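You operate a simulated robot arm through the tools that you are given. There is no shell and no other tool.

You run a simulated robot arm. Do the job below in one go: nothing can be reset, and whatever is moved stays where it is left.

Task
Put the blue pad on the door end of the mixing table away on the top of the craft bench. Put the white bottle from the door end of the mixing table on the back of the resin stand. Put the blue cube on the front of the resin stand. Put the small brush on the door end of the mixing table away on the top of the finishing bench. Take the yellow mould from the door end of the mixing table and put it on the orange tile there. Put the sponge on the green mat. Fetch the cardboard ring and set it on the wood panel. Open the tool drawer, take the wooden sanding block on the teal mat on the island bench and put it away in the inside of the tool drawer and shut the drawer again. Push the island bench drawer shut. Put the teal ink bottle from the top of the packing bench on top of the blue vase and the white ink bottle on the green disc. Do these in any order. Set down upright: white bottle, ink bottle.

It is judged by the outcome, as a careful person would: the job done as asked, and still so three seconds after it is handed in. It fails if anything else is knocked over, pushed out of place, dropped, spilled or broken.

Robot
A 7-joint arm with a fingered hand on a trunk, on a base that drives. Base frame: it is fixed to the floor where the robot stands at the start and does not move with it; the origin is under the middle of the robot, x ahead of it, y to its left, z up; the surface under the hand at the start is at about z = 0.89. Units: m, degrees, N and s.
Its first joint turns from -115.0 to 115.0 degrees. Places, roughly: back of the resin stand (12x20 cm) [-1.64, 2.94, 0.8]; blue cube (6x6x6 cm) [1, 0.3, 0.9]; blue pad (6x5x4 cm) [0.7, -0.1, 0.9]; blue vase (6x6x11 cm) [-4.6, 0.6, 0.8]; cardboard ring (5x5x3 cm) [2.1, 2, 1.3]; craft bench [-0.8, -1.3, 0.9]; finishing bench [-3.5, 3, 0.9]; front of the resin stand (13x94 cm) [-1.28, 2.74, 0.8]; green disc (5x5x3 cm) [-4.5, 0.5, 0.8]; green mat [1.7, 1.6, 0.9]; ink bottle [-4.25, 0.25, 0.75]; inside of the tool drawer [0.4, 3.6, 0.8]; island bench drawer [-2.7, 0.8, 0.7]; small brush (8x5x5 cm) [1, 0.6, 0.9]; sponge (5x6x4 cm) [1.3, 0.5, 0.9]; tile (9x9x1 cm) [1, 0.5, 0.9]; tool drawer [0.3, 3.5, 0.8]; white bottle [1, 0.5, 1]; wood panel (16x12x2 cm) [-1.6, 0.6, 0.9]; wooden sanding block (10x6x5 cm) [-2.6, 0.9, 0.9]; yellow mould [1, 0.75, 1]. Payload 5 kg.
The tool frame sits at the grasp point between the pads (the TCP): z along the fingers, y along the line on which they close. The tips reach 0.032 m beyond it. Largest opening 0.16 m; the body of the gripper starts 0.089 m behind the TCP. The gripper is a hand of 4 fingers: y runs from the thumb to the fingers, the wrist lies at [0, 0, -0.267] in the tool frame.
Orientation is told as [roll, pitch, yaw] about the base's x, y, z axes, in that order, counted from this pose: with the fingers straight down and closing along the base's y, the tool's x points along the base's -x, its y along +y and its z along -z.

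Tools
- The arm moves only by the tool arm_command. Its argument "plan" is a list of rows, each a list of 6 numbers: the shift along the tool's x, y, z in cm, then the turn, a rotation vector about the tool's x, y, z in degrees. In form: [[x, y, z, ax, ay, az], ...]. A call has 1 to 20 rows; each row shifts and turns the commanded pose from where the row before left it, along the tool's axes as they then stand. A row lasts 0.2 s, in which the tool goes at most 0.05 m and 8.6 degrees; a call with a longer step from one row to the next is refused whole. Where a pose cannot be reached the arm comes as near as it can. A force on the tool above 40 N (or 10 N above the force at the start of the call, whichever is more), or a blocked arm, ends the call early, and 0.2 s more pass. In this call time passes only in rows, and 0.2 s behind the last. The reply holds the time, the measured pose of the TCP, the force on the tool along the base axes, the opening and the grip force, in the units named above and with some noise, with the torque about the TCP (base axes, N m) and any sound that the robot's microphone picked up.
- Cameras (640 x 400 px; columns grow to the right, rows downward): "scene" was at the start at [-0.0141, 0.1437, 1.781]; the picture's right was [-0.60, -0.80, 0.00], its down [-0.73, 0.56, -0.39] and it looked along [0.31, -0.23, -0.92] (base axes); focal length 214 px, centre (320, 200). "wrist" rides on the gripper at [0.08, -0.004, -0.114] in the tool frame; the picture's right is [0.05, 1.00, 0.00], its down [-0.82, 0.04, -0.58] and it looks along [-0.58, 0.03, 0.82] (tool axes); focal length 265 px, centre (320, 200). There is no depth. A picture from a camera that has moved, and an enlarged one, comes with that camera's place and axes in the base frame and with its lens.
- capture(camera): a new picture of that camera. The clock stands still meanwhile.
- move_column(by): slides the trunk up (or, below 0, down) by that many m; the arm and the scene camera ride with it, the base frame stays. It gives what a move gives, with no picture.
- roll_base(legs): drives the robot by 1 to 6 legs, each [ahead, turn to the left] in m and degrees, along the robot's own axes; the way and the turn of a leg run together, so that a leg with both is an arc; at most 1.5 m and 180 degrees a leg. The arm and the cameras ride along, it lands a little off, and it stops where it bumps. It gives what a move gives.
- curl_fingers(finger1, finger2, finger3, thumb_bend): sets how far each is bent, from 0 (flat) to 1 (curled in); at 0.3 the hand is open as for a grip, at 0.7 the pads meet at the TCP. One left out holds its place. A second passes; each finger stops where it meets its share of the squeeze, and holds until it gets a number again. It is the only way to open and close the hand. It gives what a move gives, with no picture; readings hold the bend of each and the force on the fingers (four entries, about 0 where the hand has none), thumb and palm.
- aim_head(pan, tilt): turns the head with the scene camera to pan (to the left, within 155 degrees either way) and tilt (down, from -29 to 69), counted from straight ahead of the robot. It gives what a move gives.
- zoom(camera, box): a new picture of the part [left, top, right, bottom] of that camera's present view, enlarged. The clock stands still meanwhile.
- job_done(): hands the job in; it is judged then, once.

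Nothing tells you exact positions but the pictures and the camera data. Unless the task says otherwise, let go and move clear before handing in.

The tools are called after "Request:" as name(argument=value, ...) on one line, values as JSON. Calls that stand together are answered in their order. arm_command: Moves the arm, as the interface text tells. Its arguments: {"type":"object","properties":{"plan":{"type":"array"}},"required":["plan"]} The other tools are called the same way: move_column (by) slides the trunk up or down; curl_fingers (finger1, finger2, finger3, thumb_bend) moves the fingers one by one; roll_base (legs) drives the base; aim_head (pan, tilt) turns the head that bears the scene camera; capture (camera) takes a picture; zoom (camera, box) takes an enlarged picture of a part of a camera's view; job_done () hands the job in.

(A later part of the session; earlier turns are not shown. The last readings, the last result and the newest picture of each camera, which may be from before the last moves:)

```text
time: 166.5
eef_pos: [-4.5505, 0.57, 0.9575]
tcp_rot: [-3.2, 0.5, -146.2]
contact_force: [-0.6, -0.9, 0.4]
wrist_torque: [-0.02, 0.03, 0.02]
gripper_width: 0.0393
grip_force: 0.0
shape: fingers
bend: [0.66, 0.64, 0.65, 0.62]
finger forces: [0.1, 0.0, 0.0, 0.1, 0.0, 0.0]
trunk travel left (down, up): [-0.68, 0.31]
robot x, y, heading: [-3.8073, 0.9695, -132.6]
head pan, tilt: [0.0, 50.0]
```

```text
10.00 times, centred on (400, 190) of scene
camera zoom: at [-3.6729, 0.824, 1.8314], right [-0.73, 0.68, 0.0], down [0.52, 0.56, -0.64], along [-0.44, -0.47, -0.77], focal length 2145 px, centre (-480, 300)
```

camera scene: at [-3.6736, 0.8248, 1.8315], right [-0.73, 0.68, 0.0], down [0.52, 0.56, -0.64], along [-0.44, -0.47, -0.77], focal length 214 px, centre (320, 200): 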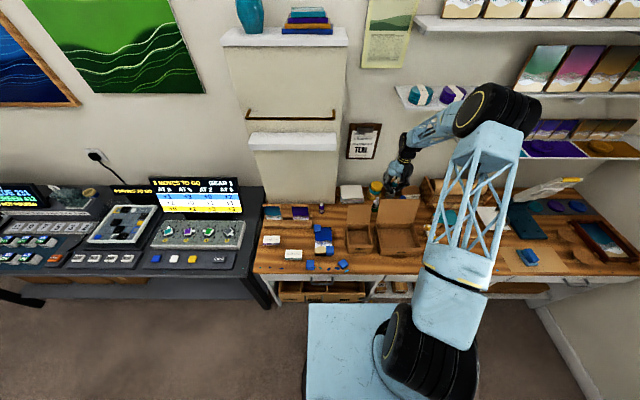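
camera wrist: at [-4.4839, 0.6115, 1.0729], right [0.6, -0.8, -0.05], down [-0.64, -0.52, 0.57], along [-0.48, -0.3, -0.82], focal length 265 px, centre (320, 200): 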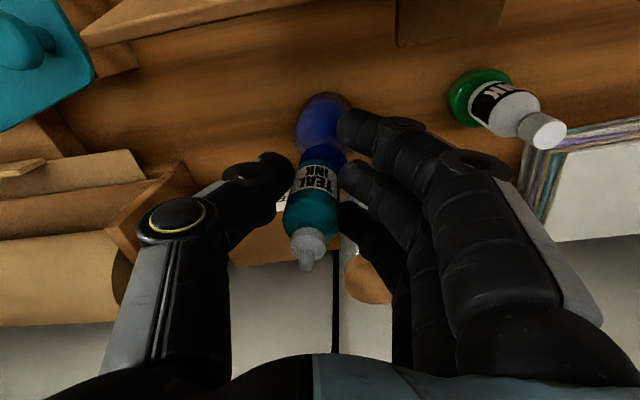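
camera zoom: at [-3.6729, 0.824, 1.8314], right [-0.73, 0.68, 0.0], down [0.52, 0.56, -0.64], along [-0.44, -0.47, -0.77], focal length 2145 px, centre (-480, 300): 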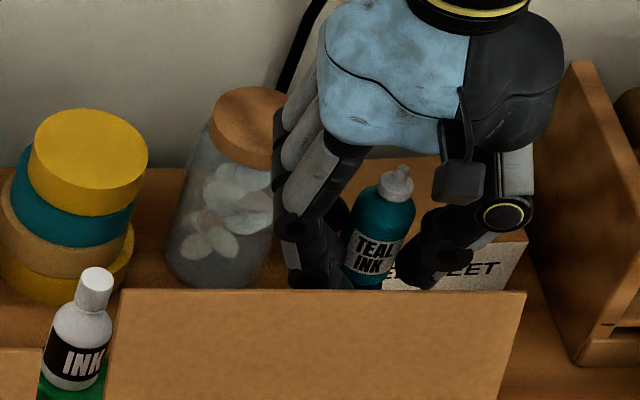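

The teal bottle stands on the vase. I open wider, rise a little, draw the hand back off the bottle like a fork, then rise clear of the lids and shelf.

Request:
curl_fingers(finger1=0.55, finger2=0.55, finger3=0.55, thumb_bend=0.54)

Request:
arm_command(plan=[[0, 0, -1, 0, 0, 0], [0, 0, -1.5, 0, 0, 0], [0, 0, -1.8, 0, 0, 0]])

Request:
capture(camera="wrist")

Request:
zoom(camera="scene", box=[370, 170, 430, 210])

```text
time: 167.5
eef_pos: [-4.5502, 0.5696, 0.9562]
tcp_rot: [-3.2, 0.5, -146.2]
contact_force: [0.8, -0.4, -0.4]
wrist_torque: [-0.04, 0.01, -0.03]
gripper_width: 0.0729
grip_force: 0.2
shape: fingers
bend: [0.55, 0.55, 0.55, 0.54]
finger forces: [0.0, 0.0, 0.0, 0.1, 0.1, 0.1]
trunk travel left (down, up): [-0.68, 0.31]
robot x, y, heading: [-3.8097, 0.9768, -132.8]
head pan, tilt: [0.0, 50.0]
```

```text
time: 168.3
eef_pos: [-4.5494, 0.5679, 1.002]
tcp_rot: [-3.2, 0.4, -146.1]
contact_force: [-0.3, 0.3, 0.2]
wrist_torque: [-0.02, 0.05, 0.01]
gripper_width: 0.0729
grip_force: 0.1
shape: fingers
bend: [0.55, 0.55, 0.55, 0.54]
finger forces: [0.0, 0.0, 0.0, 0.0, 0.1, 0.1]
trunk travel left (down, up): [-0.68, 0.31]
robot x, y, heading: [-3.8128, 0.9743, -133.0]
head pan, tilt: [0.0, 50.0]
```

```text
taken
camera wrist: at [-4.4818, 0.6095, 1.1164], right [0.6, -0.8, -0.05], down [-0.64, -0.52, 0.57], along [-0.48, -0.3, -0.82], focal length 265 px, centre (320, 200)
```

wrist: 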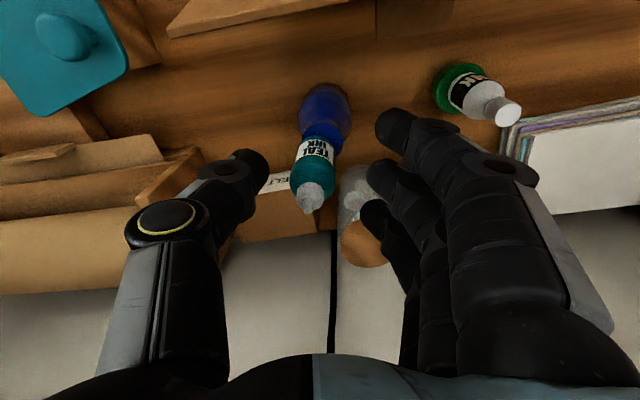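

```text
10.00 times, centred on (400, 190) of scene
camera zoom: at [-3.6723, 0.8242, 1.8313], right [-0.73, 0.68, 0.0], down [0.52, 0.56, -0.64], along [-0.44, -0.47, -0.77], focal length 2145 px, centre (-480, 300)
```

zoom: 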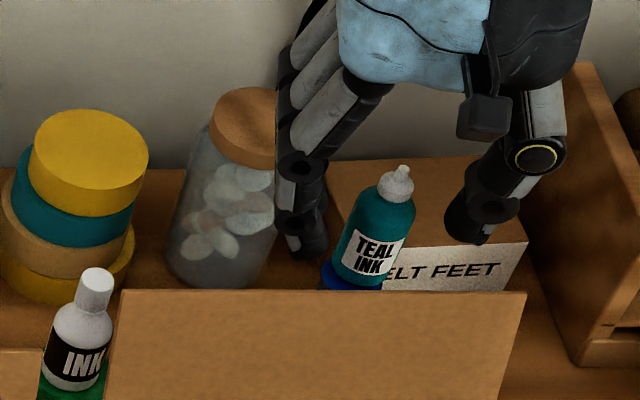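

The teal bottle stands centred on the vase. I withdraw: back 3.5 cm, up, back over the lids, and up.

Request:
arm_command(plan=[[1.8, 0, 0, 0, 0, 0], [1.7, 0, 0, 0, 0, 0], [0, 0, -3, 0, 0, 0], [0, 0, -3, 0, 0, 0], [3, 0, 0, 0, 0, 0], [4, 0, 0, 0, 0, 0], [4, 0, -2, 0, 0, 0], [4, 0, -3, 0, 0, 0], [4, 0, -3, -3, 0, 0]])

Request:
capture(camera="scene")

Request:
zoom(camera="scene", box=[330, 150, 450, 230])

```text
time: 170.3
eef_pos: [-4.358, 0.6851, 1.1435]
tcp_rot: [-0.1, 0.4, -146.2]
contact_force: [0.0, 0.7, 0.5]
wrist_torque: [-0.02, 0.01, 0.0]
gripper_width: 0.0729
grip_force: 0.0
shape: fingers
bend: [0.55, 0.55, 0.55, 0.54]
finger forces: [0.0, 0.1, 0.1, 0.0, 0.0, 0.0]
trunk travel left (down, up): [-0.68, 0.31]
robot x, y, heading: [-3.8104, 0.9731, -133.2]
head pan, tilt: [0.0, 50.0]
```

```text
taken
camera scene: at [-3.6714, 0.8256, 1.8314], right [-0.73, 0.68, 0.0], down [0.52, 0.56, -0.64], along [-0.44, -0.47, -0.76], focal length 214 px, centre (320, 200)
```

scene: 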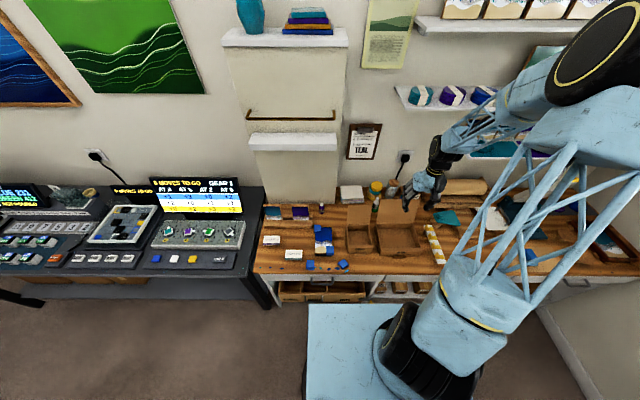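

```text
5.00 times, centred on (390, 190) of scene
camera zoom: at [-3.6714, 0.8256, 1.8314], right [-0.73, 0.68, 0.0], down [0.52, 0.56, -0.64], along [-0.44, -0.47, -0.76], focal length 1072 px, centre (-30, 250)
```

zoom: 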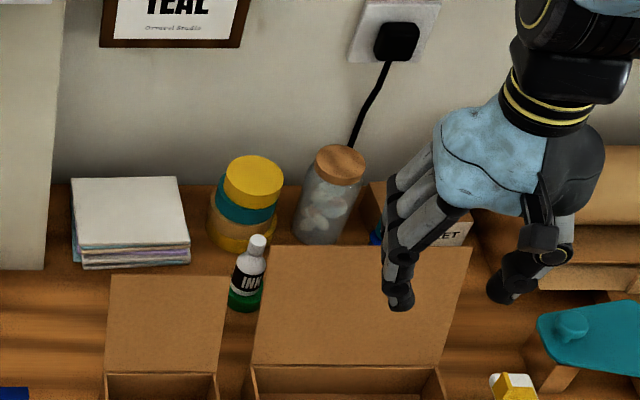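

Both ink bottles are placed. Next I'll open the tool drawer with the empty hand. I back away from the bench, raise the trunk a little, and check the vase from a new angle.

Request:
roll_base(legs=[[-0.2, 0]])

Request:
arm_command(plan=[[3, 4, 0, 0, 0, 0], [2, 4, -3, 0, 0, 0], [0, 4, -4, 0, 0, 0], [0, 4, -4, 0, 0, 0]])

Request:
aim_head(pan=-15, tilt=35)

Request:
capture(camera="scene")

Request:
zoom(camera="scene", box=[230, 110, 390, 210])

```text
time: 171.9
eef_pos: [-4.2225, 0.8319, 1.1442]
tcp_rot: [-0.2, 0.4, -146.3]
contact_force: [-0.3, 0.2, 0.8]
wrist_torque: [-0.01, 0.05, -0.05]
gripper_width: 0.0731
grip_force: 0.0
shape: fingers
bend: [0.55, 0.55, 0.55, 0.54]
finger forces: [0.1, 0.0, 0.0, 0.1, 0.0, 0.0]
trunk travel left (down, up): [-0.68, 0.31]
robot x, y, heading: [-3.6728, 1.1218, -133.0]
head pan, tilt: [0.0, 50.0]
```

```text
refused: row 2 steps farther than a row can; nothing moved
```

```text
time: 172.7
eef_pos: [-4.2238, 0.8308, 1.1423]
tcp_rot: [-0.2, 0.6, -146.3]
contact_force: [0.3, 0.9, 0.5]
wrist_torque: [0.01, -0.02, 0.02]
gripper_width: 0.073
grip_force: 0.1
shape: fingers
bend: [0.55, 0.55, 0.55, 0.54]
finger forces: [0.0, 0.0, 0.0, 0.1, 0.1, 0.1]
trunk travel left (down, up): [-0.68, 0.31]
robot x, y, heading: [-3.6726, 1.1203, -132.9]
head pan, tilt: [-15.0, 35.0]
```

```text
taken
camera scene: at [-3.5584, 0.9797, 1.853], right [-0.53, 0.85, 0.0], down [0.49, 0.3, -0.82], along [-0.69, -0.43, -0.57], focal length 214 px, centre (320, 200)
```

scene: 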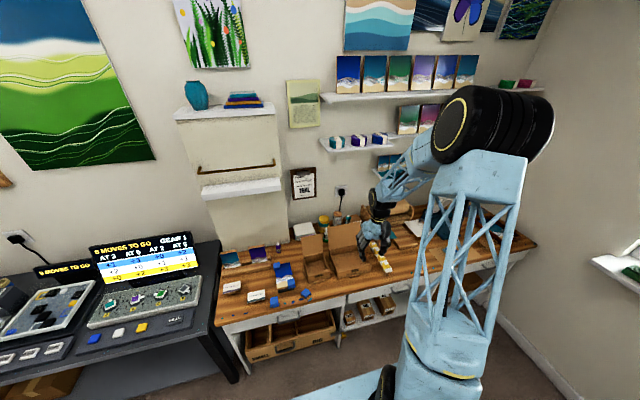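

```text
4.00 times, centred on (310, 160) of scene
camera zoom: at [-3.5584, 0.9797, 1.853], right [-0.53, 0.85, 0.0], down [0.49, 0.3, -0.82], along [-0.69, -0.43, -0.57], focal length 858 px, centre (360, 360)
```

zoom: 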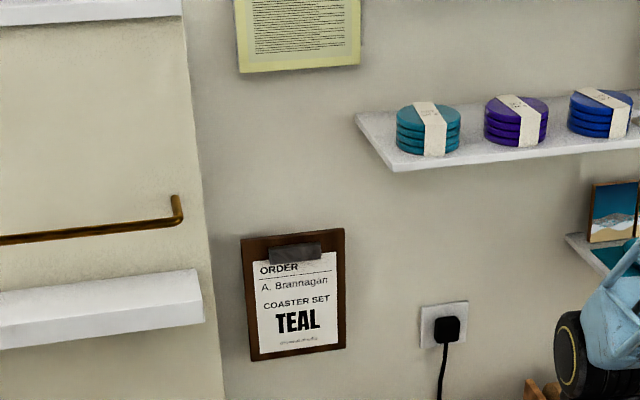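

Shelf items are undisturbed. I check the vase and disc area.

Request:
zoom(camera="scene", box=[290, 200, 390, 280])

Request:
arm_command(plan=[[3, 3.5, 0, 0, 0, 0], [2, 3.5, -2, 0, 0, 0], [0, 3.5, -3, 0, 0, 0], [0, 3.5, -3, 0, 0, 0]])

```text
5.00 times, centred on (340, 240) of scene
camera zoom: at [-3.5584, 0.9797, 1.853], right [-0.53, 0.85, 0.0], down [0.49, 0.3, -0.82], along [-0.69, -0.43, -0.57], focal length 1072 px, centre (220, 0)
```

zoom: 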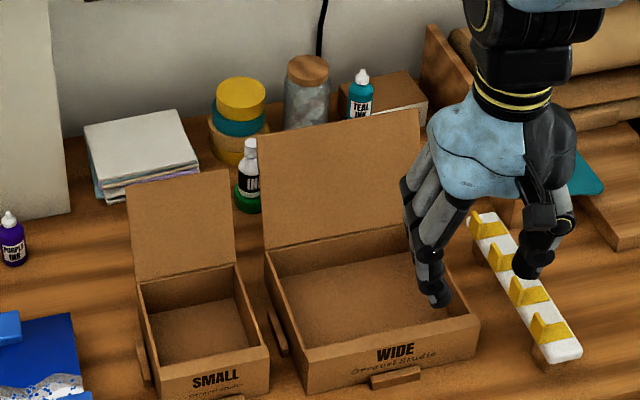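

```text
time: 173.7
eef_pos: [-4.103, 0.7419, 1.2239]
tcp_rot: [-0.2, 0.5, -146.3]
contact_force: [-0.1, 0.4, 0.1]
wrist_torque: [0.02, 0.04, 0.01]
gripper_width: 0.0732
grip_force: 0.1
shape: fingers
bend: [0.55, 0.55, 0.55, 0.54]
finger forces: [0.0, 0.1, 0.0, 0.0, 0.1, 0.1]
trunk travel left (down, up): [-0.68, 0.31]
robot x, y, heading: [-3.6751, 1.1191, -133.1]
head pan, tilt: [-15.0, 35.0]
```

Both ink bottles stand correctly. Now drive toward the tool drawer: first out along the window side, then look ahead.

Request:
roll_base(legs=[[0, -91.4], [0.34, 0], [0, -90]])

Request:
aim_head(pan=0, tilt=35)

Request:
capture(camera="scene")

```text
time: 184.0
eef_pos: [-3.4732, 1.7271, 1.2233]
tcp_rot: [-0.2, 0.6, 31.9]
contact_force: [0.1, -0.8, -0.1]
wrist_torque: [-0.02, 0.01, -0.02]
gripper_width: 0.0737
grip_force: 0.0
shape: fingers
bend: [0.55, 0.55, 0.55, 0.54]
finger forces: [0.1, 0.0, 0.0, 0.1, 0.1, 0.0]
trunk travel left (down, up): [-0.68, 0.31]
robot x, y, heading: [-3.9149, 1.3633, 45.2]
head pan, tilt: [-15.0, 35.0]
```

```text
time: 184.8
eef_pos: [-3.4734, 1.7275, 1.2231]
tcp_rot: [-0.2, 0.4, 31.9]
contact_force: [-0.1, -0.7, 0.4]
wrist_torque: [0.03, 0.01, 0.02]
gripper_width: 0.0736
grip_force: 0.1
shape: fingers
bend: [0.55, 0.55, 0.55, 0.54]
finger forces: [0.1, 0.0, 0.0, 0.0, 0.0, 0.1]
trunk travel left (down, up): [-0.68, 0.31]
robot x, y, heading: [-3.9171, 1.3664, 45.0]
head pan, tilt: [0.0, 35.0]
```

```text
taken
camera scene: at [-4.04, 1.527, 1.8531], right [0.71, -0.7, 0.0], down [-0.4, -0.41, -0.82], along [0.58, 0.58, -0.57], focal length 214 px, centre (320, 200)
```

scene: 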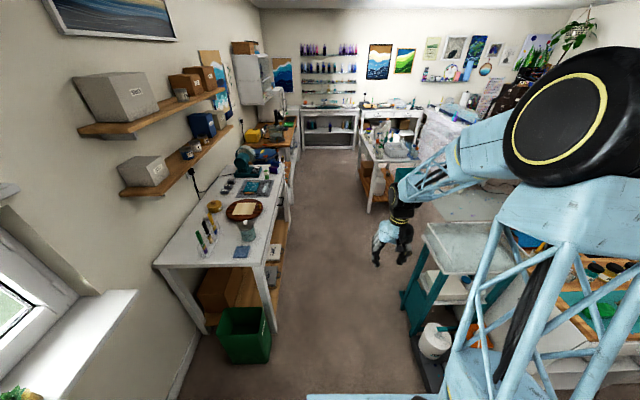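

The corridor between finishing bench and cart is about 1.07 m wide and I'm centred. I drive along it and turn toward the middle of the room.

Request:
roll_base(legs=[[0, 0.5], [0.9, 0], [0.87, 0], [0, -90]])

Request:
aim_head(pan=45, tilt=40)

Request:
capture(camera="scene")

Request:
aim_head(pan=0, tilt=40)

Request:
capture(camera="scene")

```text
time: 198.1
eef_pos: [-2.31, 2.2106, 1.2239]
tcp_rot: [-0.2, 0.5, -56.4]
contact_force: [0.1, 0.2, 0.2]
wrist_torque: [0.02, 0.0, 0.01]
gripper_width: 0.0735
grip_force: 0.0
shape: fingers
bend: [0.55, 0.55, 0.55, 0.54]
finger forces: [0.0, 0.0, 0.0, 0.0, 0.0, 0.1]
trunk travel left (down, up): [-0.68, 0.31]
robot x, y, heading: [-2.686, 2.6411, -43.1]
head pan, tilt: [0.0, 35.0]
```

```text
time: 199.2
eef_pos: [-2.3088, 2.2088, 1.2227]
tcp_rot: [-0.2, 0.4, -56.4]
contact_force: [0.1, -0.2, -0.2]
wrist_torque: [0.01, -0.01, -0.01]
gripper_width: 0.0732
grip_force: 0.0
shape: fingers
bend: [0.55, 0.55, 0.55, 0.54]
finger forces: [0.0, 0.0, 0.0, 0.0, 0.0, 0.1]
trunk travel left (down, up): [-0.68, 0.31]
robot x, y, heading: [-2.6855, 2.6429, -43.5]
head pan, tilt: [45.0, 40.0]
```

```text
taken
camera scene: at [-2.5067, 2.8348, 1.8455], right [0.03, -1.0, 0.0], down [-0.64, -0.02, -0.77], along [0.77, 0.02, -0.64], focal length 214 px, centre (320, 200)
```

scene: 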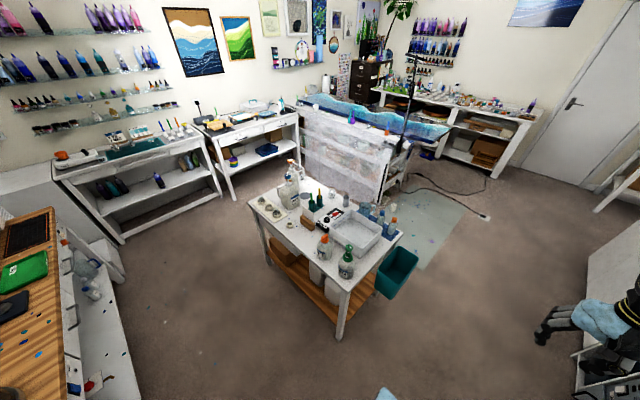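

```text
time: 200.3
eef_pos: [-2.3093, 2.2099, 1.2228]
tcp_rot: [-0.3, 0.5, -56.4]
contact_force: [-0.2, 0.8, 0.3]
wrist_torque: [0.02, -0.02, -0.03]
gripper_width: 0.0735
grip_force: 0.1
shape: fingers
bend: [0.55, 0.55, 0.55, 0.54]
finger forces: [0.0, 0.1, 0.1, 0.0, 0.0, 0.0]
trunk travel left (down, up): [-0.68, 0.31]
robot x, y, heading: [-2.6859, 2.6422, -43.2]
head pan, tilt: [0.0, 40.0]
```

```text
taken
camera scene: at [-2.5295, 2.774, 1.8455], right [-0.68, -0.73, 0.0], down [-0.47, 0.44, -0.77], along [0.56, -0.52, -0.64], focal length 214 px, centre (320, 200)
```

scene: 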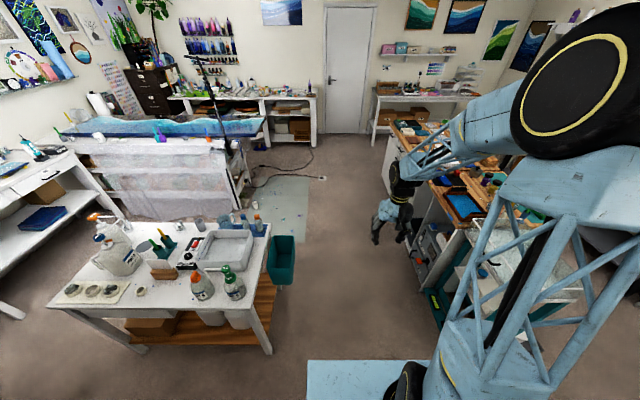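

I can see the resin stand, the covered painting table and, beyond, the desk with the tool drawer. I drive into the corridor between them and turn to face the desk.

Request:
roll_base(legs=[[0, -5.1], [1.5, 0], [0, 93.8], [0.8, 0]])

Request:
aim_head(pan=0, tilt=35)

Request:
capture(camera="scene")

Request:
zoom(camera="scene", box=[220, 120, 420, 245])

```text
time: 216.3
eef_pos: [-0.6959, 2.4634, 1.2221]
tcp_rot: [-0.2, 0.6, 32.2]
contact_force: [0.8, 0.8, -0.3]
wrist_torque: [-0.02, 0.0, 0.01]
gripper_width: 0.0731
grip_force: 0.1
shape: fingers
bend: [0.55, 0.55, 0.55, 0.54]
finger forces: [0.1, 0.0, 0.0, 0.1, 0.0, 0.1]
trunk travel left (down, up): [-0.68, 0.31]
robot x, y, heading: [-1.1386, 2.0966, 45.3]
head pan, tilt: [0.0, 40.0]
```

```text
time: 216.9
eef_pos: [-0.6958, 2.4647, 1.2231]
tcp_rot: [-0.2, 0.5, 32.2]
contact_force: [0.0, -0.6, 0.4]
wrist_torque: [-0.03, 0.01, 0.01]
gripper_width: 0.073
grip_force: 0.0
shape: fingers
bend: [0.55, 0.55, 0.55, 0.54]
finger forces: [0.0, 0.1, 0.0, 0.1, 0.0, 0.0]
trunk travel left (down, up): [-0.68, 0.31]
robot x, y, heading: [-1.1381, 2.0957, 45.4]
head pan, tilt: [0.0, 35.0]
```

```text
taken
camera scene: at [-1.2621, 2.2613, 1.853], right [0.71, -0.7, 0.0], down [-0.4, -0.41, -0.82], along [0.57, 0.58, -0.57], focal length 214 px, centre (320, 200)
```

scene: 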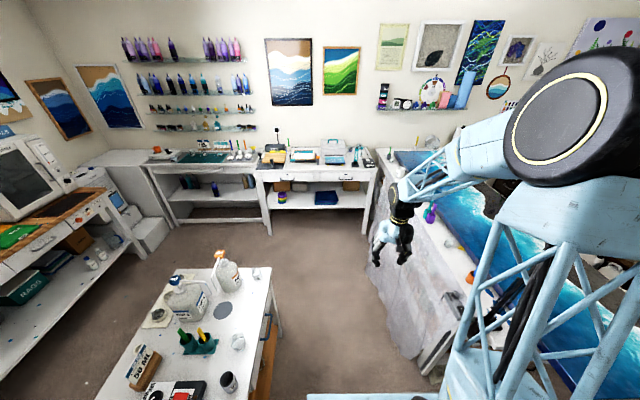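

```text
3.20 times, centred on (320, 182) of scene
camera zoom: at [-1.2621, 2.2613, 1.853], right [0.71, -0.7, 0.0], down [-0.4, -0.41, -0.82], along [0.57, 0.58, -0.57], focal length 686 px, centre (320, 256)
```

zoom: 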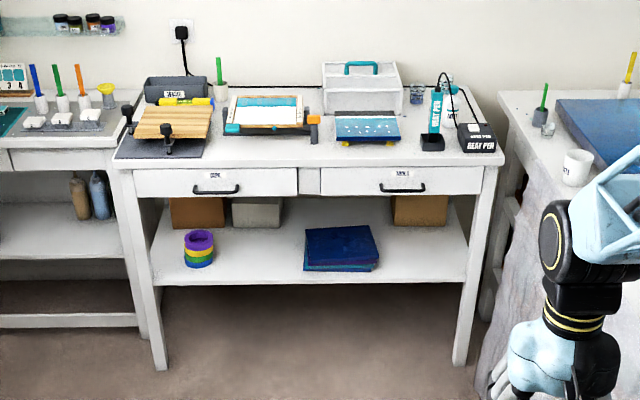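

The desk has two drawers with labels; I zoom to read them.

Request:
zoom(camera="scene", box=[260, 165, 300, 190])

Request:
zoom(camera="scene", box=[320, 165, 372, 190])

```text
16.00 times, centred on (280, 178) of scene
camera zoom: at [-1.2621, 2.2613, 1.853], right [0.71, -0.7, 0.0], down [-0.4, -0.41, -0.82], along [0.57, 0.58, -0.57], focal length 3432 px, centre (960, 560)
```

zoom: 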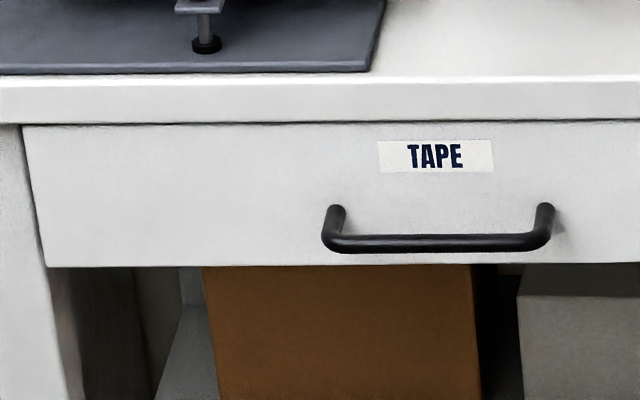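

```text
12.31 times, centred on (346, 178) of scene
camera zoom: at [-1.2621, 2.2613, 1.853], right [0.71, -0.7, 0.0], down [-0.4, -0.41, -0.82], along [0.57, 0.58, -0.57], focal length 2640 px, centre (0, 477)
```

zoom: 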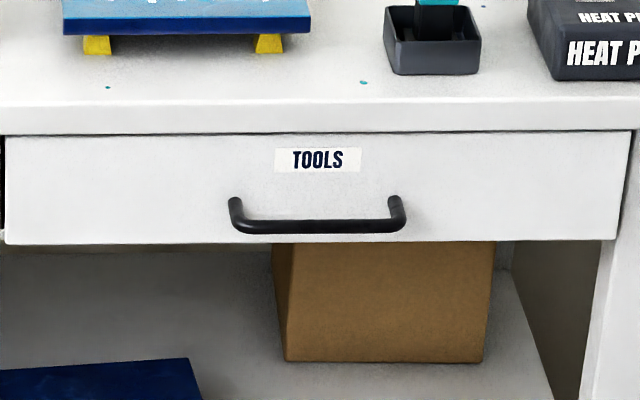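

The right drawer is the TOOLS drawer. I drive up the corridor to stand in front of it.

Request:
roll_base(legs=[[0, 1.1], [1.05, 0], [0, -1]])

Request:
aim_head(pan=0, tilt=55)

Request:
capture(camera="scene")

Request:
capture(camera="wrist")

```text
time: 223.0
eef_pos: [0.0261, 3.2262, 1.2232]
tcp_rot: [-0.2, 0.6, 32.2]
contact_force: [-0.3, -0.4, 0.3]
wrist_torque: [0.0, 0.03, -0.04]
gripper_width: 0.0732
grip_force: 0.0
shape: fingers
bend: [0.55, 0.55, 0.55, 0.54]
finger forces: [0.0, 0.0, 0.0, 0.0, 0.1, 0.1]
trunk travel left (down, up): [-0.68, 0.31]
robot x, y, heading: [-0.4177, 2.8619, 45.2]
head pan, tilt: [0.0, 35.0]
```

```text
time: 223.8
eef_pos: [0.0264, 3.2264, 1.2223]
tcp_rot: [-0.1, 0.5, 32.2]
contact_force: [-0.5, 0.2, -0.3]
wrist_torque: [-0.04, 0.04, -0.01]
gripper_width: 0.0732
grip_force: 0.0
shape: fingers
bend: [0.55, 0.55, 0.55, 0.54]
finger forces: [0.0, 0.1, 0.0, 0.0, 0.0, 0.1]
trunk travel left (down, up): [-0.68, 0.31]
robot x, y, heading: [-0.4116, 2.8565, 45.6]
head pan, tilt: [0.0, 55.0]
```

```text
taken
camera scene: at [-0.5509, 3.012, 1.8249], right [0.71, -0.7, 0.0], down [-0.57, -0.58, -0.57], along [0.4, 0.41, -0.82], focal length 214 px, centre (320, 200)
```

scene: 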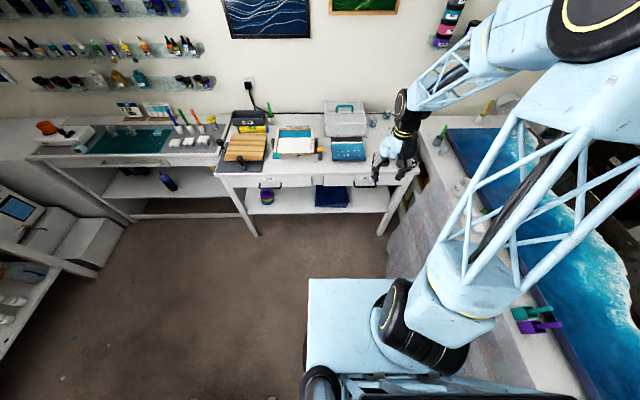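

```text
taken
camera wrist: at [-0.039, 3.1807, 1.3376], right [-0.58, 0.82, 0.0], down [0.67, 0.47, 0.57], along [0.47, 0.33, -0.82], focal length 265 px, centre (320, 200)
```

wrist: 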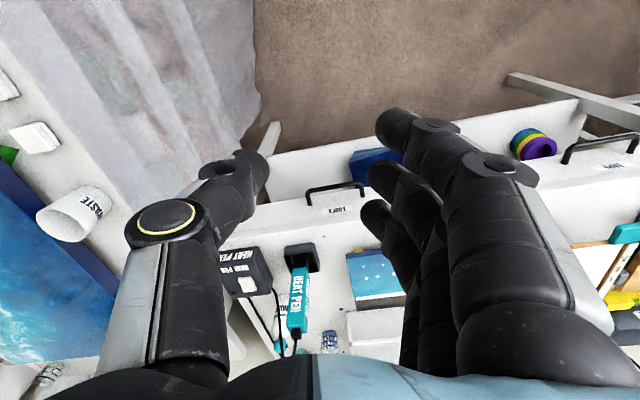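

I zoom for a precise handle location.

Request:
zoom(camera="scene", box=[310, 130, 430, 205])

Request:
zoom(camera="wrist", box=[240, 110, 440, 235])

```text
5.33 times, centred on (370, 168) of scene
camera zoom: at [-0.5509, 3.012, 1.8249], right [0.71, -0.7, 0.0], down [-0.57, -0.58, -0.57], along [0.4, 0.41, -0.82], focal length 1144 px, centre (53, 373)
```

zoom: 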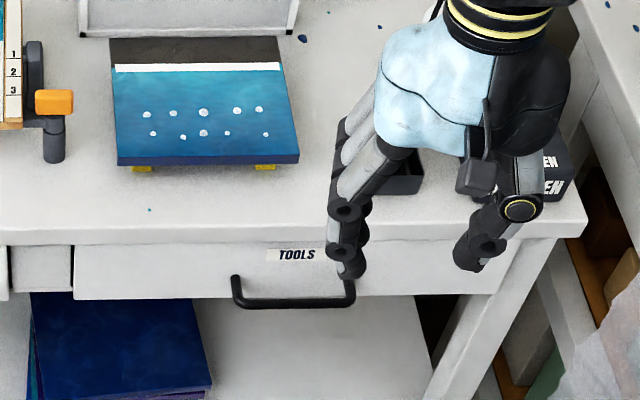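

```text
3.20 times, centred on (340, 172) of wrist
camera zoom: at [-0.039, 3.1807, 1.3376], right [-0.58, 0.82, 0.0], down [0.67, 0.47, 0.57], along [0.47, 0.33, -0.82], focal length 849 px, centre (256, 288)
```

zoom: 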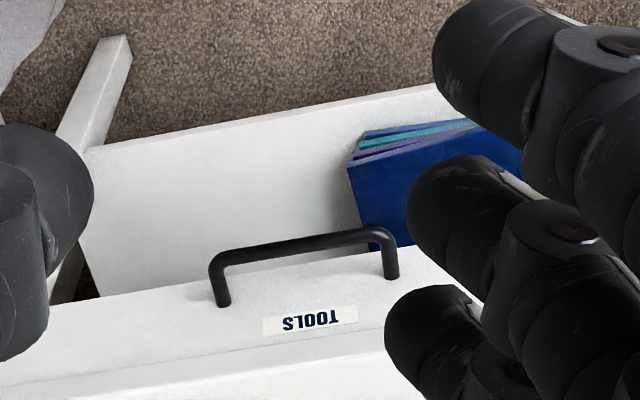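

The handle bar is at about (0.231,3.413,0.775). I turn the hand so the fingers face the desk, then tilt it forward to hook over the bar with fingers above and thumb below.

Request:
arm_command(plan=[[0, 0, 0, 0, 0, 8.5], [0, 0, 0, 0, 0, 8.5], [0, 0, 0, 0, 0, 8.5], [0, 0, 0, 0, 0, 8.5], [0, 0, 0, 0, 0, 8.5], [0, 0, 0, 0, 0, 8.5], [0, 0, 0, 0, 0, 8.5], [0, 0, 0, 0, 0, 8.5], [0, 0, 0, 0, 0, 8.5]])

Request:
arm_command(plan=[[0, 0, 0, -8, 0, 0], [0, 0, 0, -8, 0, 0], [0, 0, 0, -8, 0, 0], [0, 0, 0, -8, 0, 0], [0, 0, 0, -8, 0, 0], [0, 0, 0, -8, 0, 0], [0, 0, 0, -8, 0, 0], [0, 0, 0, -8, 0, 0]])

Request:
capture(camera="wrist")

Request:
capture(camera="scene")

```text
time: 225.8
eef_pos: [0.0268, 3.2268, 1.2228]
tcp_rot: [-0.6, 0.0, -44.4]
contact_force: [0.7, 0.6, -0.2]
wrist_torque: [0.02, 0.0, -0.02]
gripper_width: 0.0733
grip_force: 0.1
shape: fingers
bend: [0.55, 0.55, 0.55, 0.54]
finger forces: [0.0, 0.0, 0.1, 0.0, 0.1, 0.0]
trunk travel left (down, up): [-0.68, 0.31]
robot x, y, heading: [-0.4144, 2.8599, 45.4]
head pan, tilt: [0.0, 55.0]
```

```text
time: 227.8
eef_pos: [0.0714, 3.2983, 1.239]
tcp_rot: [63.7, -0.1, -41.2]
contact_force: [-0.1, 1.1, -0.8]
wrist_torque: [-0.02, -0.03, -0.06]
gripper_width: 0.0735
grip_force: 0.0
shape: fingers
bend: [0.55, 0.55, 0.55, 0.54]
finger forces: [0.1, 0.0, 0.0, 0.0, 0.1, 0.0]
out of reach, approached as far as the arm can: row 6, 7, 8
trunk travel left (down, up): [-0.68, 0.31]
robot x, y, heading: [-0.4131, 2.8622, 45.3]
head pan, tilt: [0.0, 55.0]
stopped in row 8: the arm was blocked; the commanded pose is now the measured one
```

```text
taken
camera wrist: at [-0.0576, 3.272, 1.2864], right [0.25, 0.37, 0.89], down [0.29, -0.91, 0.3], along [0.92, 0.18, -0.34], focal length 265 px, centre (320, 200)
```

wrist: 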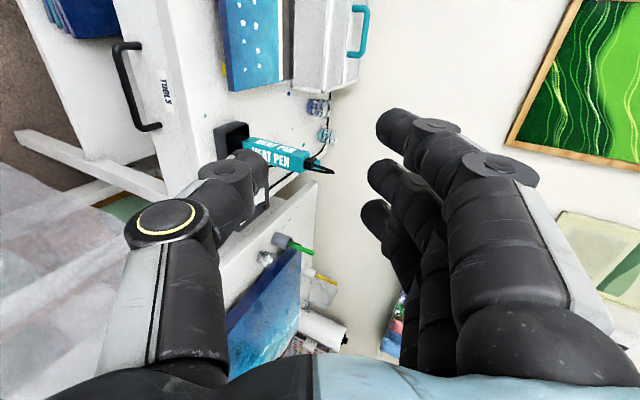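

```text
taken
camera scene: at [-0.5528, 3.0133, 1.8247], right [0.71, -0.7, 0.0], down [-0.57, -0.58, -0.57], along [0.4, 0.41, -0.82], focal length 214 px, centre (320, 200)
```

scene: 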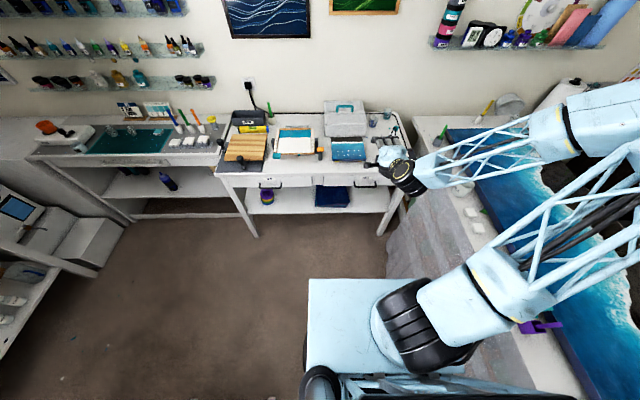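

With this wrist turn the elbow swings out over the painting table, which I don't want when lowering. I undo the tilt and turn the hand the other way round instead (thumb toward the desk).

Request:
arm_command(plan=[[0, 0, 0, 8, 0, 0], [0, 0, 0, 8, 0, 0], [0, 0, 0, 8, 0, 0], [0, 0, 0, 8, 0, 0], [0, 0, 0, 8, 0, 0], [0, 0, 0, 8, 0, 0], [0, 0, 0, 8, 0, 0], [0, 0, 0, 7.5, 0, 0]])

Request:
arm_command(plan=[[0, 0, 0, 0, 0, -8.5], [0, 0, 0, 0, 0, -8.5], [0, 0, 0, 0, 0, -8.5], [0, 0, 0, 0, 0, -8.5], [0, 0, 0, 0, 0, -8.5], [0, 0, 0, 0, 0, -8.5], [0, 0, 0, 0, 0, -8.5], [0, 0, 0, 0, 0, -8.5], [0, 0, 0, 0, 0, -8.5], [0, 0, 0, 0, 0, -8.5], [0, 0, 0, 0, 0, -8.5], [0, 0, 0, 0, 0, -8.5], [0, 0, 0, 0, 0, -8.5], [0, 0, 0, 0, 0, -8.5], [0, 0, 0, 0, 0, -8.5], [0, 0, 0, 0, 0, -8.5], [0, 0, 0, 0, 0, -8.5], [0, 0, 0, 0, 0, -8.5], [0, 0, 0, 0, 0, -8.5], [0, 0, 0, 0, 0, -8.5]])

Request:
capture(camera="scene")

```text
time: 229.8
eef_pos: [0.0914, 3.2736, 1.2394]
tcp_rot: [0.0, 0.0, -44.1]
contact_force: [0.4, -0.6, -0.7]
wrist_torque: [0.04, 0.05, -0.01]
gripper_width: 0.0739
grip_force: 0.0
shape: fingers
bend: [0.55, 0.55, 0.55, 0.54]
finger forces: [0.0, 0.0, 0.1, 0.1, 0.0, 0.0]
trunk travel left (down, up): [-0.68, 0.31]
robot x, y, heading: [-0.4117, 2.8593, 45.6]
head pan, tilt: [0.0, 55.0]
stopped in row 8: the arm was blocked; the commanded pose is now the measured one
```

```text
time: 234.1
eef_pos: [0.092, 3.2725, 1.2386]
tcp_rot: [0.0, 0.1, 126.2]
contact_force: [-0.4, -0.7, 0.2]
wrist_torque: [0.01, -0.03, -0.02]
gripper_width: 0.0736
grip_force: 0.0
shape: fingers
bend: [0.55, 0.55, 0.55, 0.54]
finger forces: [0.0, 0.0, 0.0, 0.0, 0.0, 0.0]
trunk travel left (down, up): [-0.68, 0.31]
robot x, y, heading: [-0.4157, 2.8615, 45.7]
head pan, tilt: [0.0, 55.0]
```

```text
taken
camera scene: at [-0.5506, 3.0119, 1.8249], right [0.71, -0.7, 0.0], down [-0.57, -0.58, -0.57], along [0.4, 0.41, -0.82], focal length 214 px, centre (320, 200)
```

scene: 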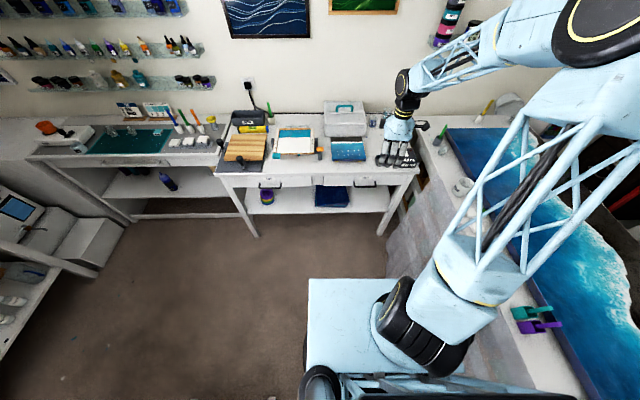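

Now tilt the hand forward the other way and see where the elbow goes.

Request:
arm_command(plan=[[0, 0, 0, 0, 0, -8.5], [0, 0, 0, 8, 0, 0], [0, 0, 0, 8, 0, 0], [0, 0, 0, 8, 0, 0], [0, 0, 0, 8, 0, 0], [0, 0, 0, 8, 0, 0]])

Request:
capture(camera="scene")

```text
time: 235.7
eef_pos: [0.1369, 3.2091, 1.2397]
tcp_rot: [-40.0, -0.5, 126.8]
contact_force: [0.3, 0.7, -0.3]
wrist_torque: [0.02, 0.0, 0.0]
gripper_width: 0.0736
grip_force: 0.1
shape: fingers
bend: [0.55, 0.55, 0.55, 0.54]
finger forces: [0.1, 0.0, 0.0, 0.0, 0.0, 0.1]
trunk travel left (down, up): [-0.68, 0.31]
robot x, y, heading: [-0.4183, 2.8607, 45.3]
head pan, tilt: [0.0, 55.0]
stopped in row 6: the arm was blocked; the commanded pose is now the measured one
```

```text
taken
camera scene: at [-0.5507, 3.0123, 1.8248], right [0.71, -0.7, 0.0], down [-0.57, -0.58, -0.57], along [0.4, 0.41, -0.82], focal length 214 px, centre (320, 200)
```

scene: 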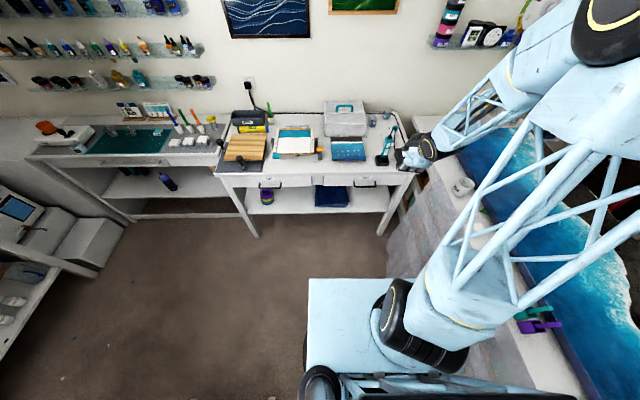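

That twist is limited too. A simpler way: keep the hand in its natural orientation tilted just 20° forward, extend only the front finger as a hook behind the bar, and curl the others. I restore the hand first.

Request:
arm_command(plan=[[0, 0, 0, -8, 0, 0], [0, 0, 0, -8, 0, 0], [0, 0, 0, -8, 0, 0], [0, 0, 0, -8, 0, 0], [0, 0, 0, -8, 0, 0], [0, 0, 0, 0, 0, 8.5], [0, 0, 0, 0, 0, 8.5], [0, 0, 0, 0, 0, 8.5], [0, 0, 0, 0, 0, 8.5], [0, 0, 0, 0, 0, 8.5], [0, 0, 0, 0, 0, 8.5], [0, 0, 0, 0, 0, 8.5], [0, 0, 0, 0, 0, 8.5], [0, 0, 0, 0, 0, 8.5], [0, 0, 0, 0, 0, 5]])

Request:
curl_fingers(finger1=1.0, finger2=1.0, finger3=0.4, thumb_bend=1.0)

Request:
capture(camera="wrist")

Request:
zoom(camera="scene", box=[330, 60, 470, 200])

```text
time: 238.8
eef_pos: [0.1344, 3.2103, 1.2343]
tcp_rot: [0.5, -0.3, 45.1]
contact_force: [-0.1, -0.2, 0.2]
wrist_torque: [-0.01, 0.01, 0.0]
gripper_width: 0.0737
grip_force: 0.0
shape: fingers
bend: [0.55, 0.55, 0.55, 0.54]
finger forces: [0.1, 0.0, 0.0, 0.0, 0.1, 0.0]
out of reach, approached as far as the arm can: row 1
trunk travel left (down, up): [-0.68, 0.31]
robot x, y, heading: [-0.4145, 2.8623, 45.6]
head pan, tilt: [0.0, 55.0]
```

```text
time: 239.8
eef_pos: [0.136, 3.2085, 1.2334]
tcp_rot: [0.5, -0.3, 45.3]
contact_force: [-0.3, 0.6, -0.2]
wrist_torque: [0.0, 0.0, -0.01]
gripper_width: 0.0462
grip_force: 0.1
shape: fingers
bend: [1.0, 1.0, 0.4, 0.92]
finger forces: [0.0, 0.1, 0.0, 0.0, 0.0, 0.0]
trunk travel left (down, up): [-0.68, 0.31]
robot x, y, heading: [-0.4145, 2.861, 45.6]
head pan, tilt: [0.0, 55.0]
```

```text
taken
camera wrist: at [0.0818, 3.1488, 1.3479], right [-0.75, 0.67, 0.01], down [0.55, 0.6, 0.58], along [0.38, 0.44, -0.81], focal length 265 px, centre (320, 200)
```

wrist: 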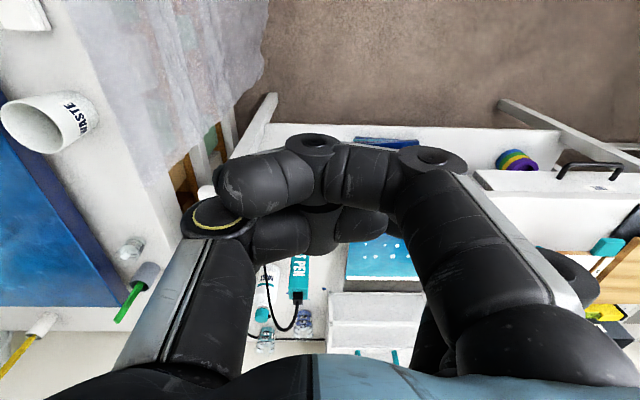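

```text
2.86 times, centred on (400, 130) of scene
camera zoom: at [-0.5508, 3.0121, 1.8248], right [0.71, -0.7, 0.0], down [-0.57, -0.58, -0.57], along [0.4, 0.41, -0.82], focal length 613 px, centre (91, 400)
```

zoom: 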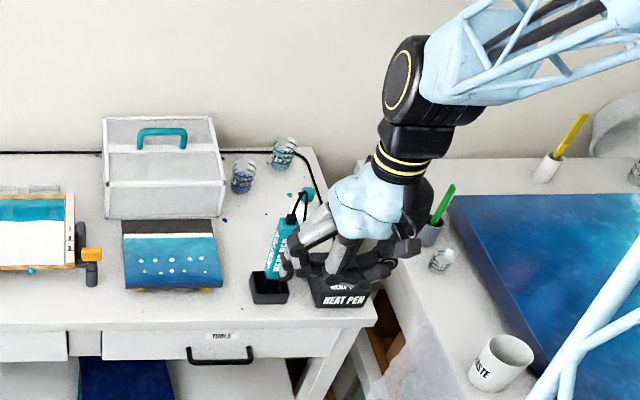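

The single-finger hook leaves too little overlap. I'll instead use the first orientation (fingers toward the desk) with a moderate 40° tilt, which the arm could hold, and watch the elbow height.

Request:
curl_fingers(finger1=0.5, finger2=0.5, finger3=0.5, thumb_bend=0.5)

Request:
arm_command(plan=[[2, 0, 0, 0, 0, 8.5], [2, 0, 0, 0, 0, 8.5], [0, 0, 0, 0, 0, 8.5], [0, 0, 0, 0, 0, 8.5], [0, 0, 0, 0, 0, 8.5], [0, 0, 0, 0, 0, 8.5], [0, 0, 0, 0, 0, 8.5], [0, 0, 0, 0, 0, 8.5], [0, 0, 0, 0, 0, 8.5], [0, 0, 0, 0, 0, 8.5], [0, 0, 0, 0, 0, 4.5]])

Request:
arm_command(plan=[[0, 0, 0, -8, 0, 0], [0, 0, 0, -8, 0, 0], [0, 0, 0, -8, 0, 0], [0, 0, 0, -8, 0, 0], [0, 0, 0, -8, 0, 0]])

Request:
aim_head(pan=-35, tilt=45)

Request:
capture(camera="scene")

```text
time: 240.8
eef_pos: [0.1351, 3.2095, 1.2335]
tcp_rot: [0.4, -0.3, 45.3]
contact_force: [0.2, 0.1, 0.2]
wrist_torque: [0.02, 0.0, -0.01]
gripper_width: 0.0907
grip_force: 0.0
shape: fingers
bend: [0.5, 0.5, 0.5, 0.5]
finger forces: [0.0, 0.1, 0.0, 0.1, 0.1, 0.0]
trunk travel left (down, up): [-0.68, 0.31]
robot x, y, heading: [-0.4166, 2.8614, 45.5]
head pan, tilt: [0.0, 55.0]
```

```text
time: 243.2
eef_pos: [0.1054, 3.1839, 1.2335]
tcp_rot: [0.2, 0.4, -44.3]
contact_force: [0.0, -0.2, 0.1]
wrist_torque: [0.01, -0.02, 0.02]
gripper_width: 0.0906
grip_force: 0.1
shape: fingers
bend: [0.5, 0.5, 0.5, 0.5]
finger forces: [0.0, 0.0, 0.0, 0.1, 0.1, 0.0]
trunk travel left (down, up): [-0.68, 0.31]
robot x, y, heading: [-0.4146, 2.8605, 45.5]
head pan, tilt: [0.0, 55.0]
```

```text
time: 244.7
eef_pos: [0.0644, 3.2501, 1.2272]
tcp_rot: [34.0, 0.6, -35.9]
contact_force: [1.2, 1.1, 0.1]
wrist_torque: [-0.01, 0.08, 0.06]
gripper_width: 0.091
grip_force: 0.0
shape: fingers
bend: [0.5, 0.5, 0.5, 0.5]
finger forces: [0.0, 0.0, 0.0, 0.0, 0.1, 0.0]
out of reach, approached as far as the arm can: row 5
trunk travel left (down, up): [-0.68, 0.31]
robot x, y, heading: [-0.4137, 2.8633, 45.3]
head pan, tilt: [0.0, 55.0]
stopped in row 5: the arm was blocked; the commanded pose is now the measured one
```

```text
time: 245.7
eef_pos: [0.0615, 3.2503, 1.2282]
tcp_rot: [34.2, 0.6, -35.8]
contact_force: [-0.4, -0.9, 0.2]
wrist_torque: [0.0, 0.0, 0.04]
gripper_width: 0.0908
grip_force: 0.0
shape: fingers
bend: [0.5, 0.5, 0.5, 0.5]
finger forces: [0.0, 0.0, 0.1, 0.0, 0.1, 0.0]
trunk travel left (down, up): [-0.68, 0.31]
robot x, y, heading: [-0.4142, 2.8588, 45.4]
head pan, tilt: [-35.0, 45.0]
```

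```text
taken
camera scene: at [-0.5215, 2.9756, 1.8382], right [0.18, -0.98, 0.0], down [-0.7, -0.13, -0.71], along [0.7, 0.13, -0.71], focal length 214 px, centre (320, 200)
```

scene: 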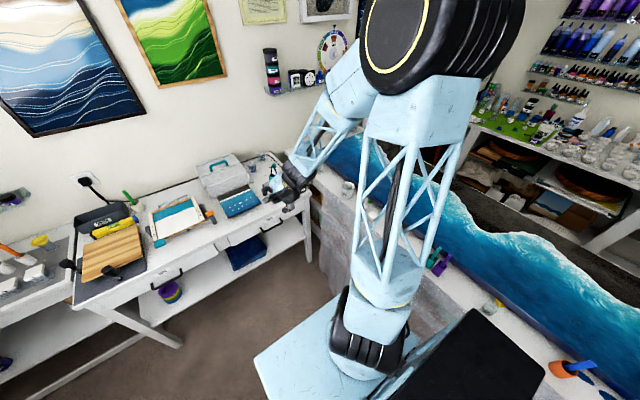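

The joint limit depends on the order of turns. I undo this, then first tilt the hand forward along the forearm and only then roll it about its own axis.

Request:
arm_command(plan=[[0, 0, 0, 8, 0, 0], [0, 0, 0, 8, 0, 0], [0, 0, 0, 8, 0, 0], [0, 0, 0, 8, 0, 0], [0, 0, 0, 2, 0, 0], [0, 0, 0, 0, 0, -8.5], [0, 0, 0, 0, 0, -8.5], [0, 0, 0, 0, 0, -8.5], [0, 0, 0, 0, 0, -8.5], [0, 0, 0, 0, 0, -8.5], [0, 0, 0, 0, 0, -8.5], [0, 0, 0, 0, 0, -8.5], [0, 0, 0, 0, 0, -8.5], [0, 0, 0, 0, 0, -8.5], [0, 0, 0, 0, 0, -6]])

Request:
arm_command(plan=[[0, 0, 0, 0, -8, 0], [0, 0, 0, 0, -8, 0], [0, 0, 0, 0, -8, 0], [0, 0, 0, 0, -8, 0], [0, 0, 0, 0, -8, 0], [0, 0, 0, 0, -8, 0], [0, 0, 0, 0, 0, 8.5], [0, 0, 0, 0, 0, 8.5], [0, 0, 0, 0, 0, 8.5], [0, 0, 0, 0, 0, 8.5], [0, 0, 0, 0, 0, 8.5], [0, 0, 0, 0, 0, 8.5], [0, 0, 0, 0, 0, 8.5], [0, 0, 0, 0, 0, 8.5], [0, 0, 0, 0, 0, 8.5], [0, 0, 0, 0, 0, 8.5]])

Request:
capture(camera="scene")

```text
time: 248.9
eef_pos: [0.061, 3.2551, 1.2216]
tcp_rot: [1.5, -3.5, 47.1]
contact_force: [-0.3, 0.5, -0.1]
wrist_torque: [0.0, 0.02, 0.01]
gripper_width: 0.0908
grip_force: 0.1
shape: fingers
bend: [0.5, 0.5, 0.5, 0.5]
finger forces: [0.1, 0.0, 0.0, 0.0, 0.0, 0.0]
out of reach, approached as far as the arm can: row 1
trunk travel left (down, up): [-0.68, 0.31]
robot x, y, heading: [-0.4166, 2.8618, 45.4]
head pan, tilt: [-35.0, 45.0]
```

```text
time: 252.3
eef_pos: [0.062, 3.2538, 1.2217]
tcp_rot: [51.4, -2.2, -39.8]
contact_force: [-0.9, -0.7, 0.6]
wrist_torque: [0.0, -0.01, 0.02]
gripper_width: 0.0912
grip_force: 0.1
shape: fingers
bend: [0.5, 0.5, 0.5, 0.5]
finger forces: [0.1, 0.0, 0.0, 0.0, 0.1, 0.0]
trunk travel left (down, up): [-0.68, 0.31]
robot x, y, heading: [-0.4147, 2.8592, 45.4]
head pan, tilt: [-35.0, 45.0]
```

```text
taken
camera scene: at [-0.5215, 2.9757, 1.8382], right [0.18, -0.98, 0.0], down [-0.7, -0.13, -0.71], along [0.7, 0.13, -0.71], focal length 214 px, centre (320, 200)
```

scene: 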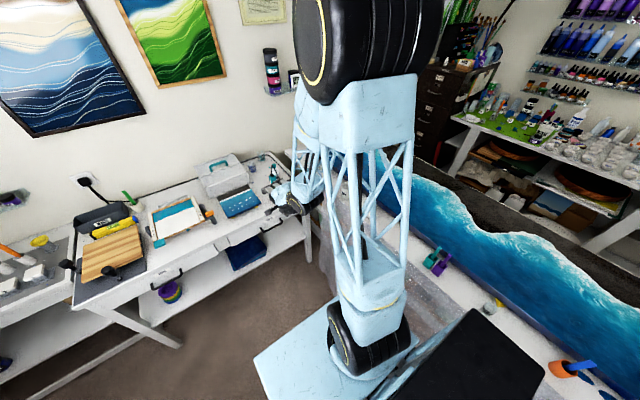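

Now the hand points forward-down with the elbow high and central. I lower the trunk and look through the wrist camera at the handle.

Request:
curl_fingers(finger1=0.57, finger2=0.57, finger3=0.57, thumb_bend=0.5)

Request:
move_column(by=-0.33)

Request:
capture(camera="wrist")

Request:
aim_head(pan=0, tilt=50)

Request:
capture(camera="scene")

```text
time: 253.3
eef_pos: [0.0605, 3.2549, 1.2213]
tcp_rot: [51.4, -2.3, -39.8]
contact_force: [0.4, 0.2, 0.6]
wrist_torque: [0.01, 0.03, -0.01]
gripper_width: 0.0799
grip_force: 0.1
shape: fingers
bend: [0.56, 0.56, 0.56, 0.5]
finger forces: [0.0, 0.1, 0.0, 0.0, 0.1, 0.0]
trunk travel left (down, up): [-0.68, 0.31]
robot x, y, heading: [-0.4135, 2.8596, 45.4]
head pan, tilt: [-35.0, 45.0]
```

```text
time: 256.5
eef_pos: [0.0623, 3.255, 0.8911]
tcp_rot: [51.3, -2.3, -39.8]
contact_force: [-0.1, 0.3, -0.5]
wrist_torque: [0.03, 0.01, 0.05]
gripper_width: 0.0801
grip_force: 0.0
shape: fingers
bend: [0.56, 0.56, 0.56, 0.5]
finger forces: [0.1, 0.0, 0.0, 0.0, 0.0, 0.1]
trunk travel left (down, up): [-0.35, 0.64]
robot x, y, heading: [-0.4164, 2.8604, 45.4]
head pan, tilt: [-35.0, 45.0]
```

```text
taken
camera wrist: at [-0.0609, 3.2375, 0.9562], right [0.34, 0.53, 0.78], down [0.34, -0.84, 0.43], along [0.88, 0.12, -0.46], focal length 265 px, centre (320, 200)
```

wrist: 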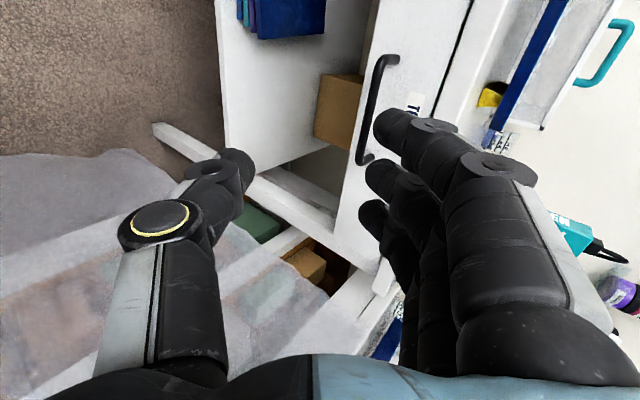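

```text
time: 257.5
eef_pos: [0.0622, 3.2553, 0.8902]
tcp_rot: [51.4, -2.3, -39.7]
contact_force: [-0.7, 0.2, -0.2]
wrist_torque: [0.01, -0.06, 0.01]
gripper_width: 0.0798
grip_force: 0.1
shape: fingers
bend: [0.56, 0.56, 0.56, 0.5]
finger forces: [0.0, 0.1, 0.1, 0.0, 0.0, 0.0]
trunk travel left (down, up): [-0.35, 0.64]
robot x, y, heading: [-0.4125, 2.8582, 45.4]
head pan, tilt: [0.0, 50.0]
```

```text
taken
camera scene: at [-0.5472, 3.0157, 1.5013], right [0.71, -0.7, 0.0], down [-0.54, -0.55, -0.64], along [0.45, 0.46, -0.77], focal length 214 px, centre (320, 200)
```

scene: 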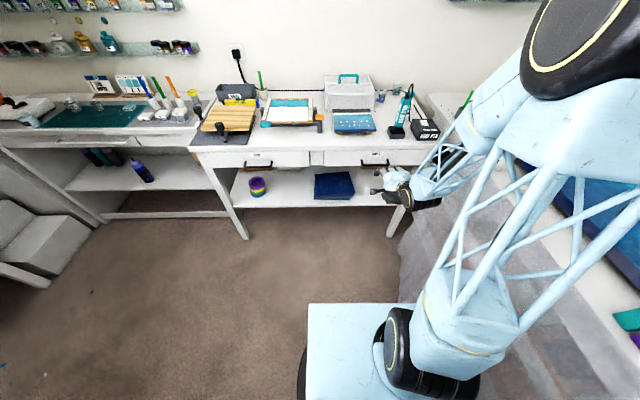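

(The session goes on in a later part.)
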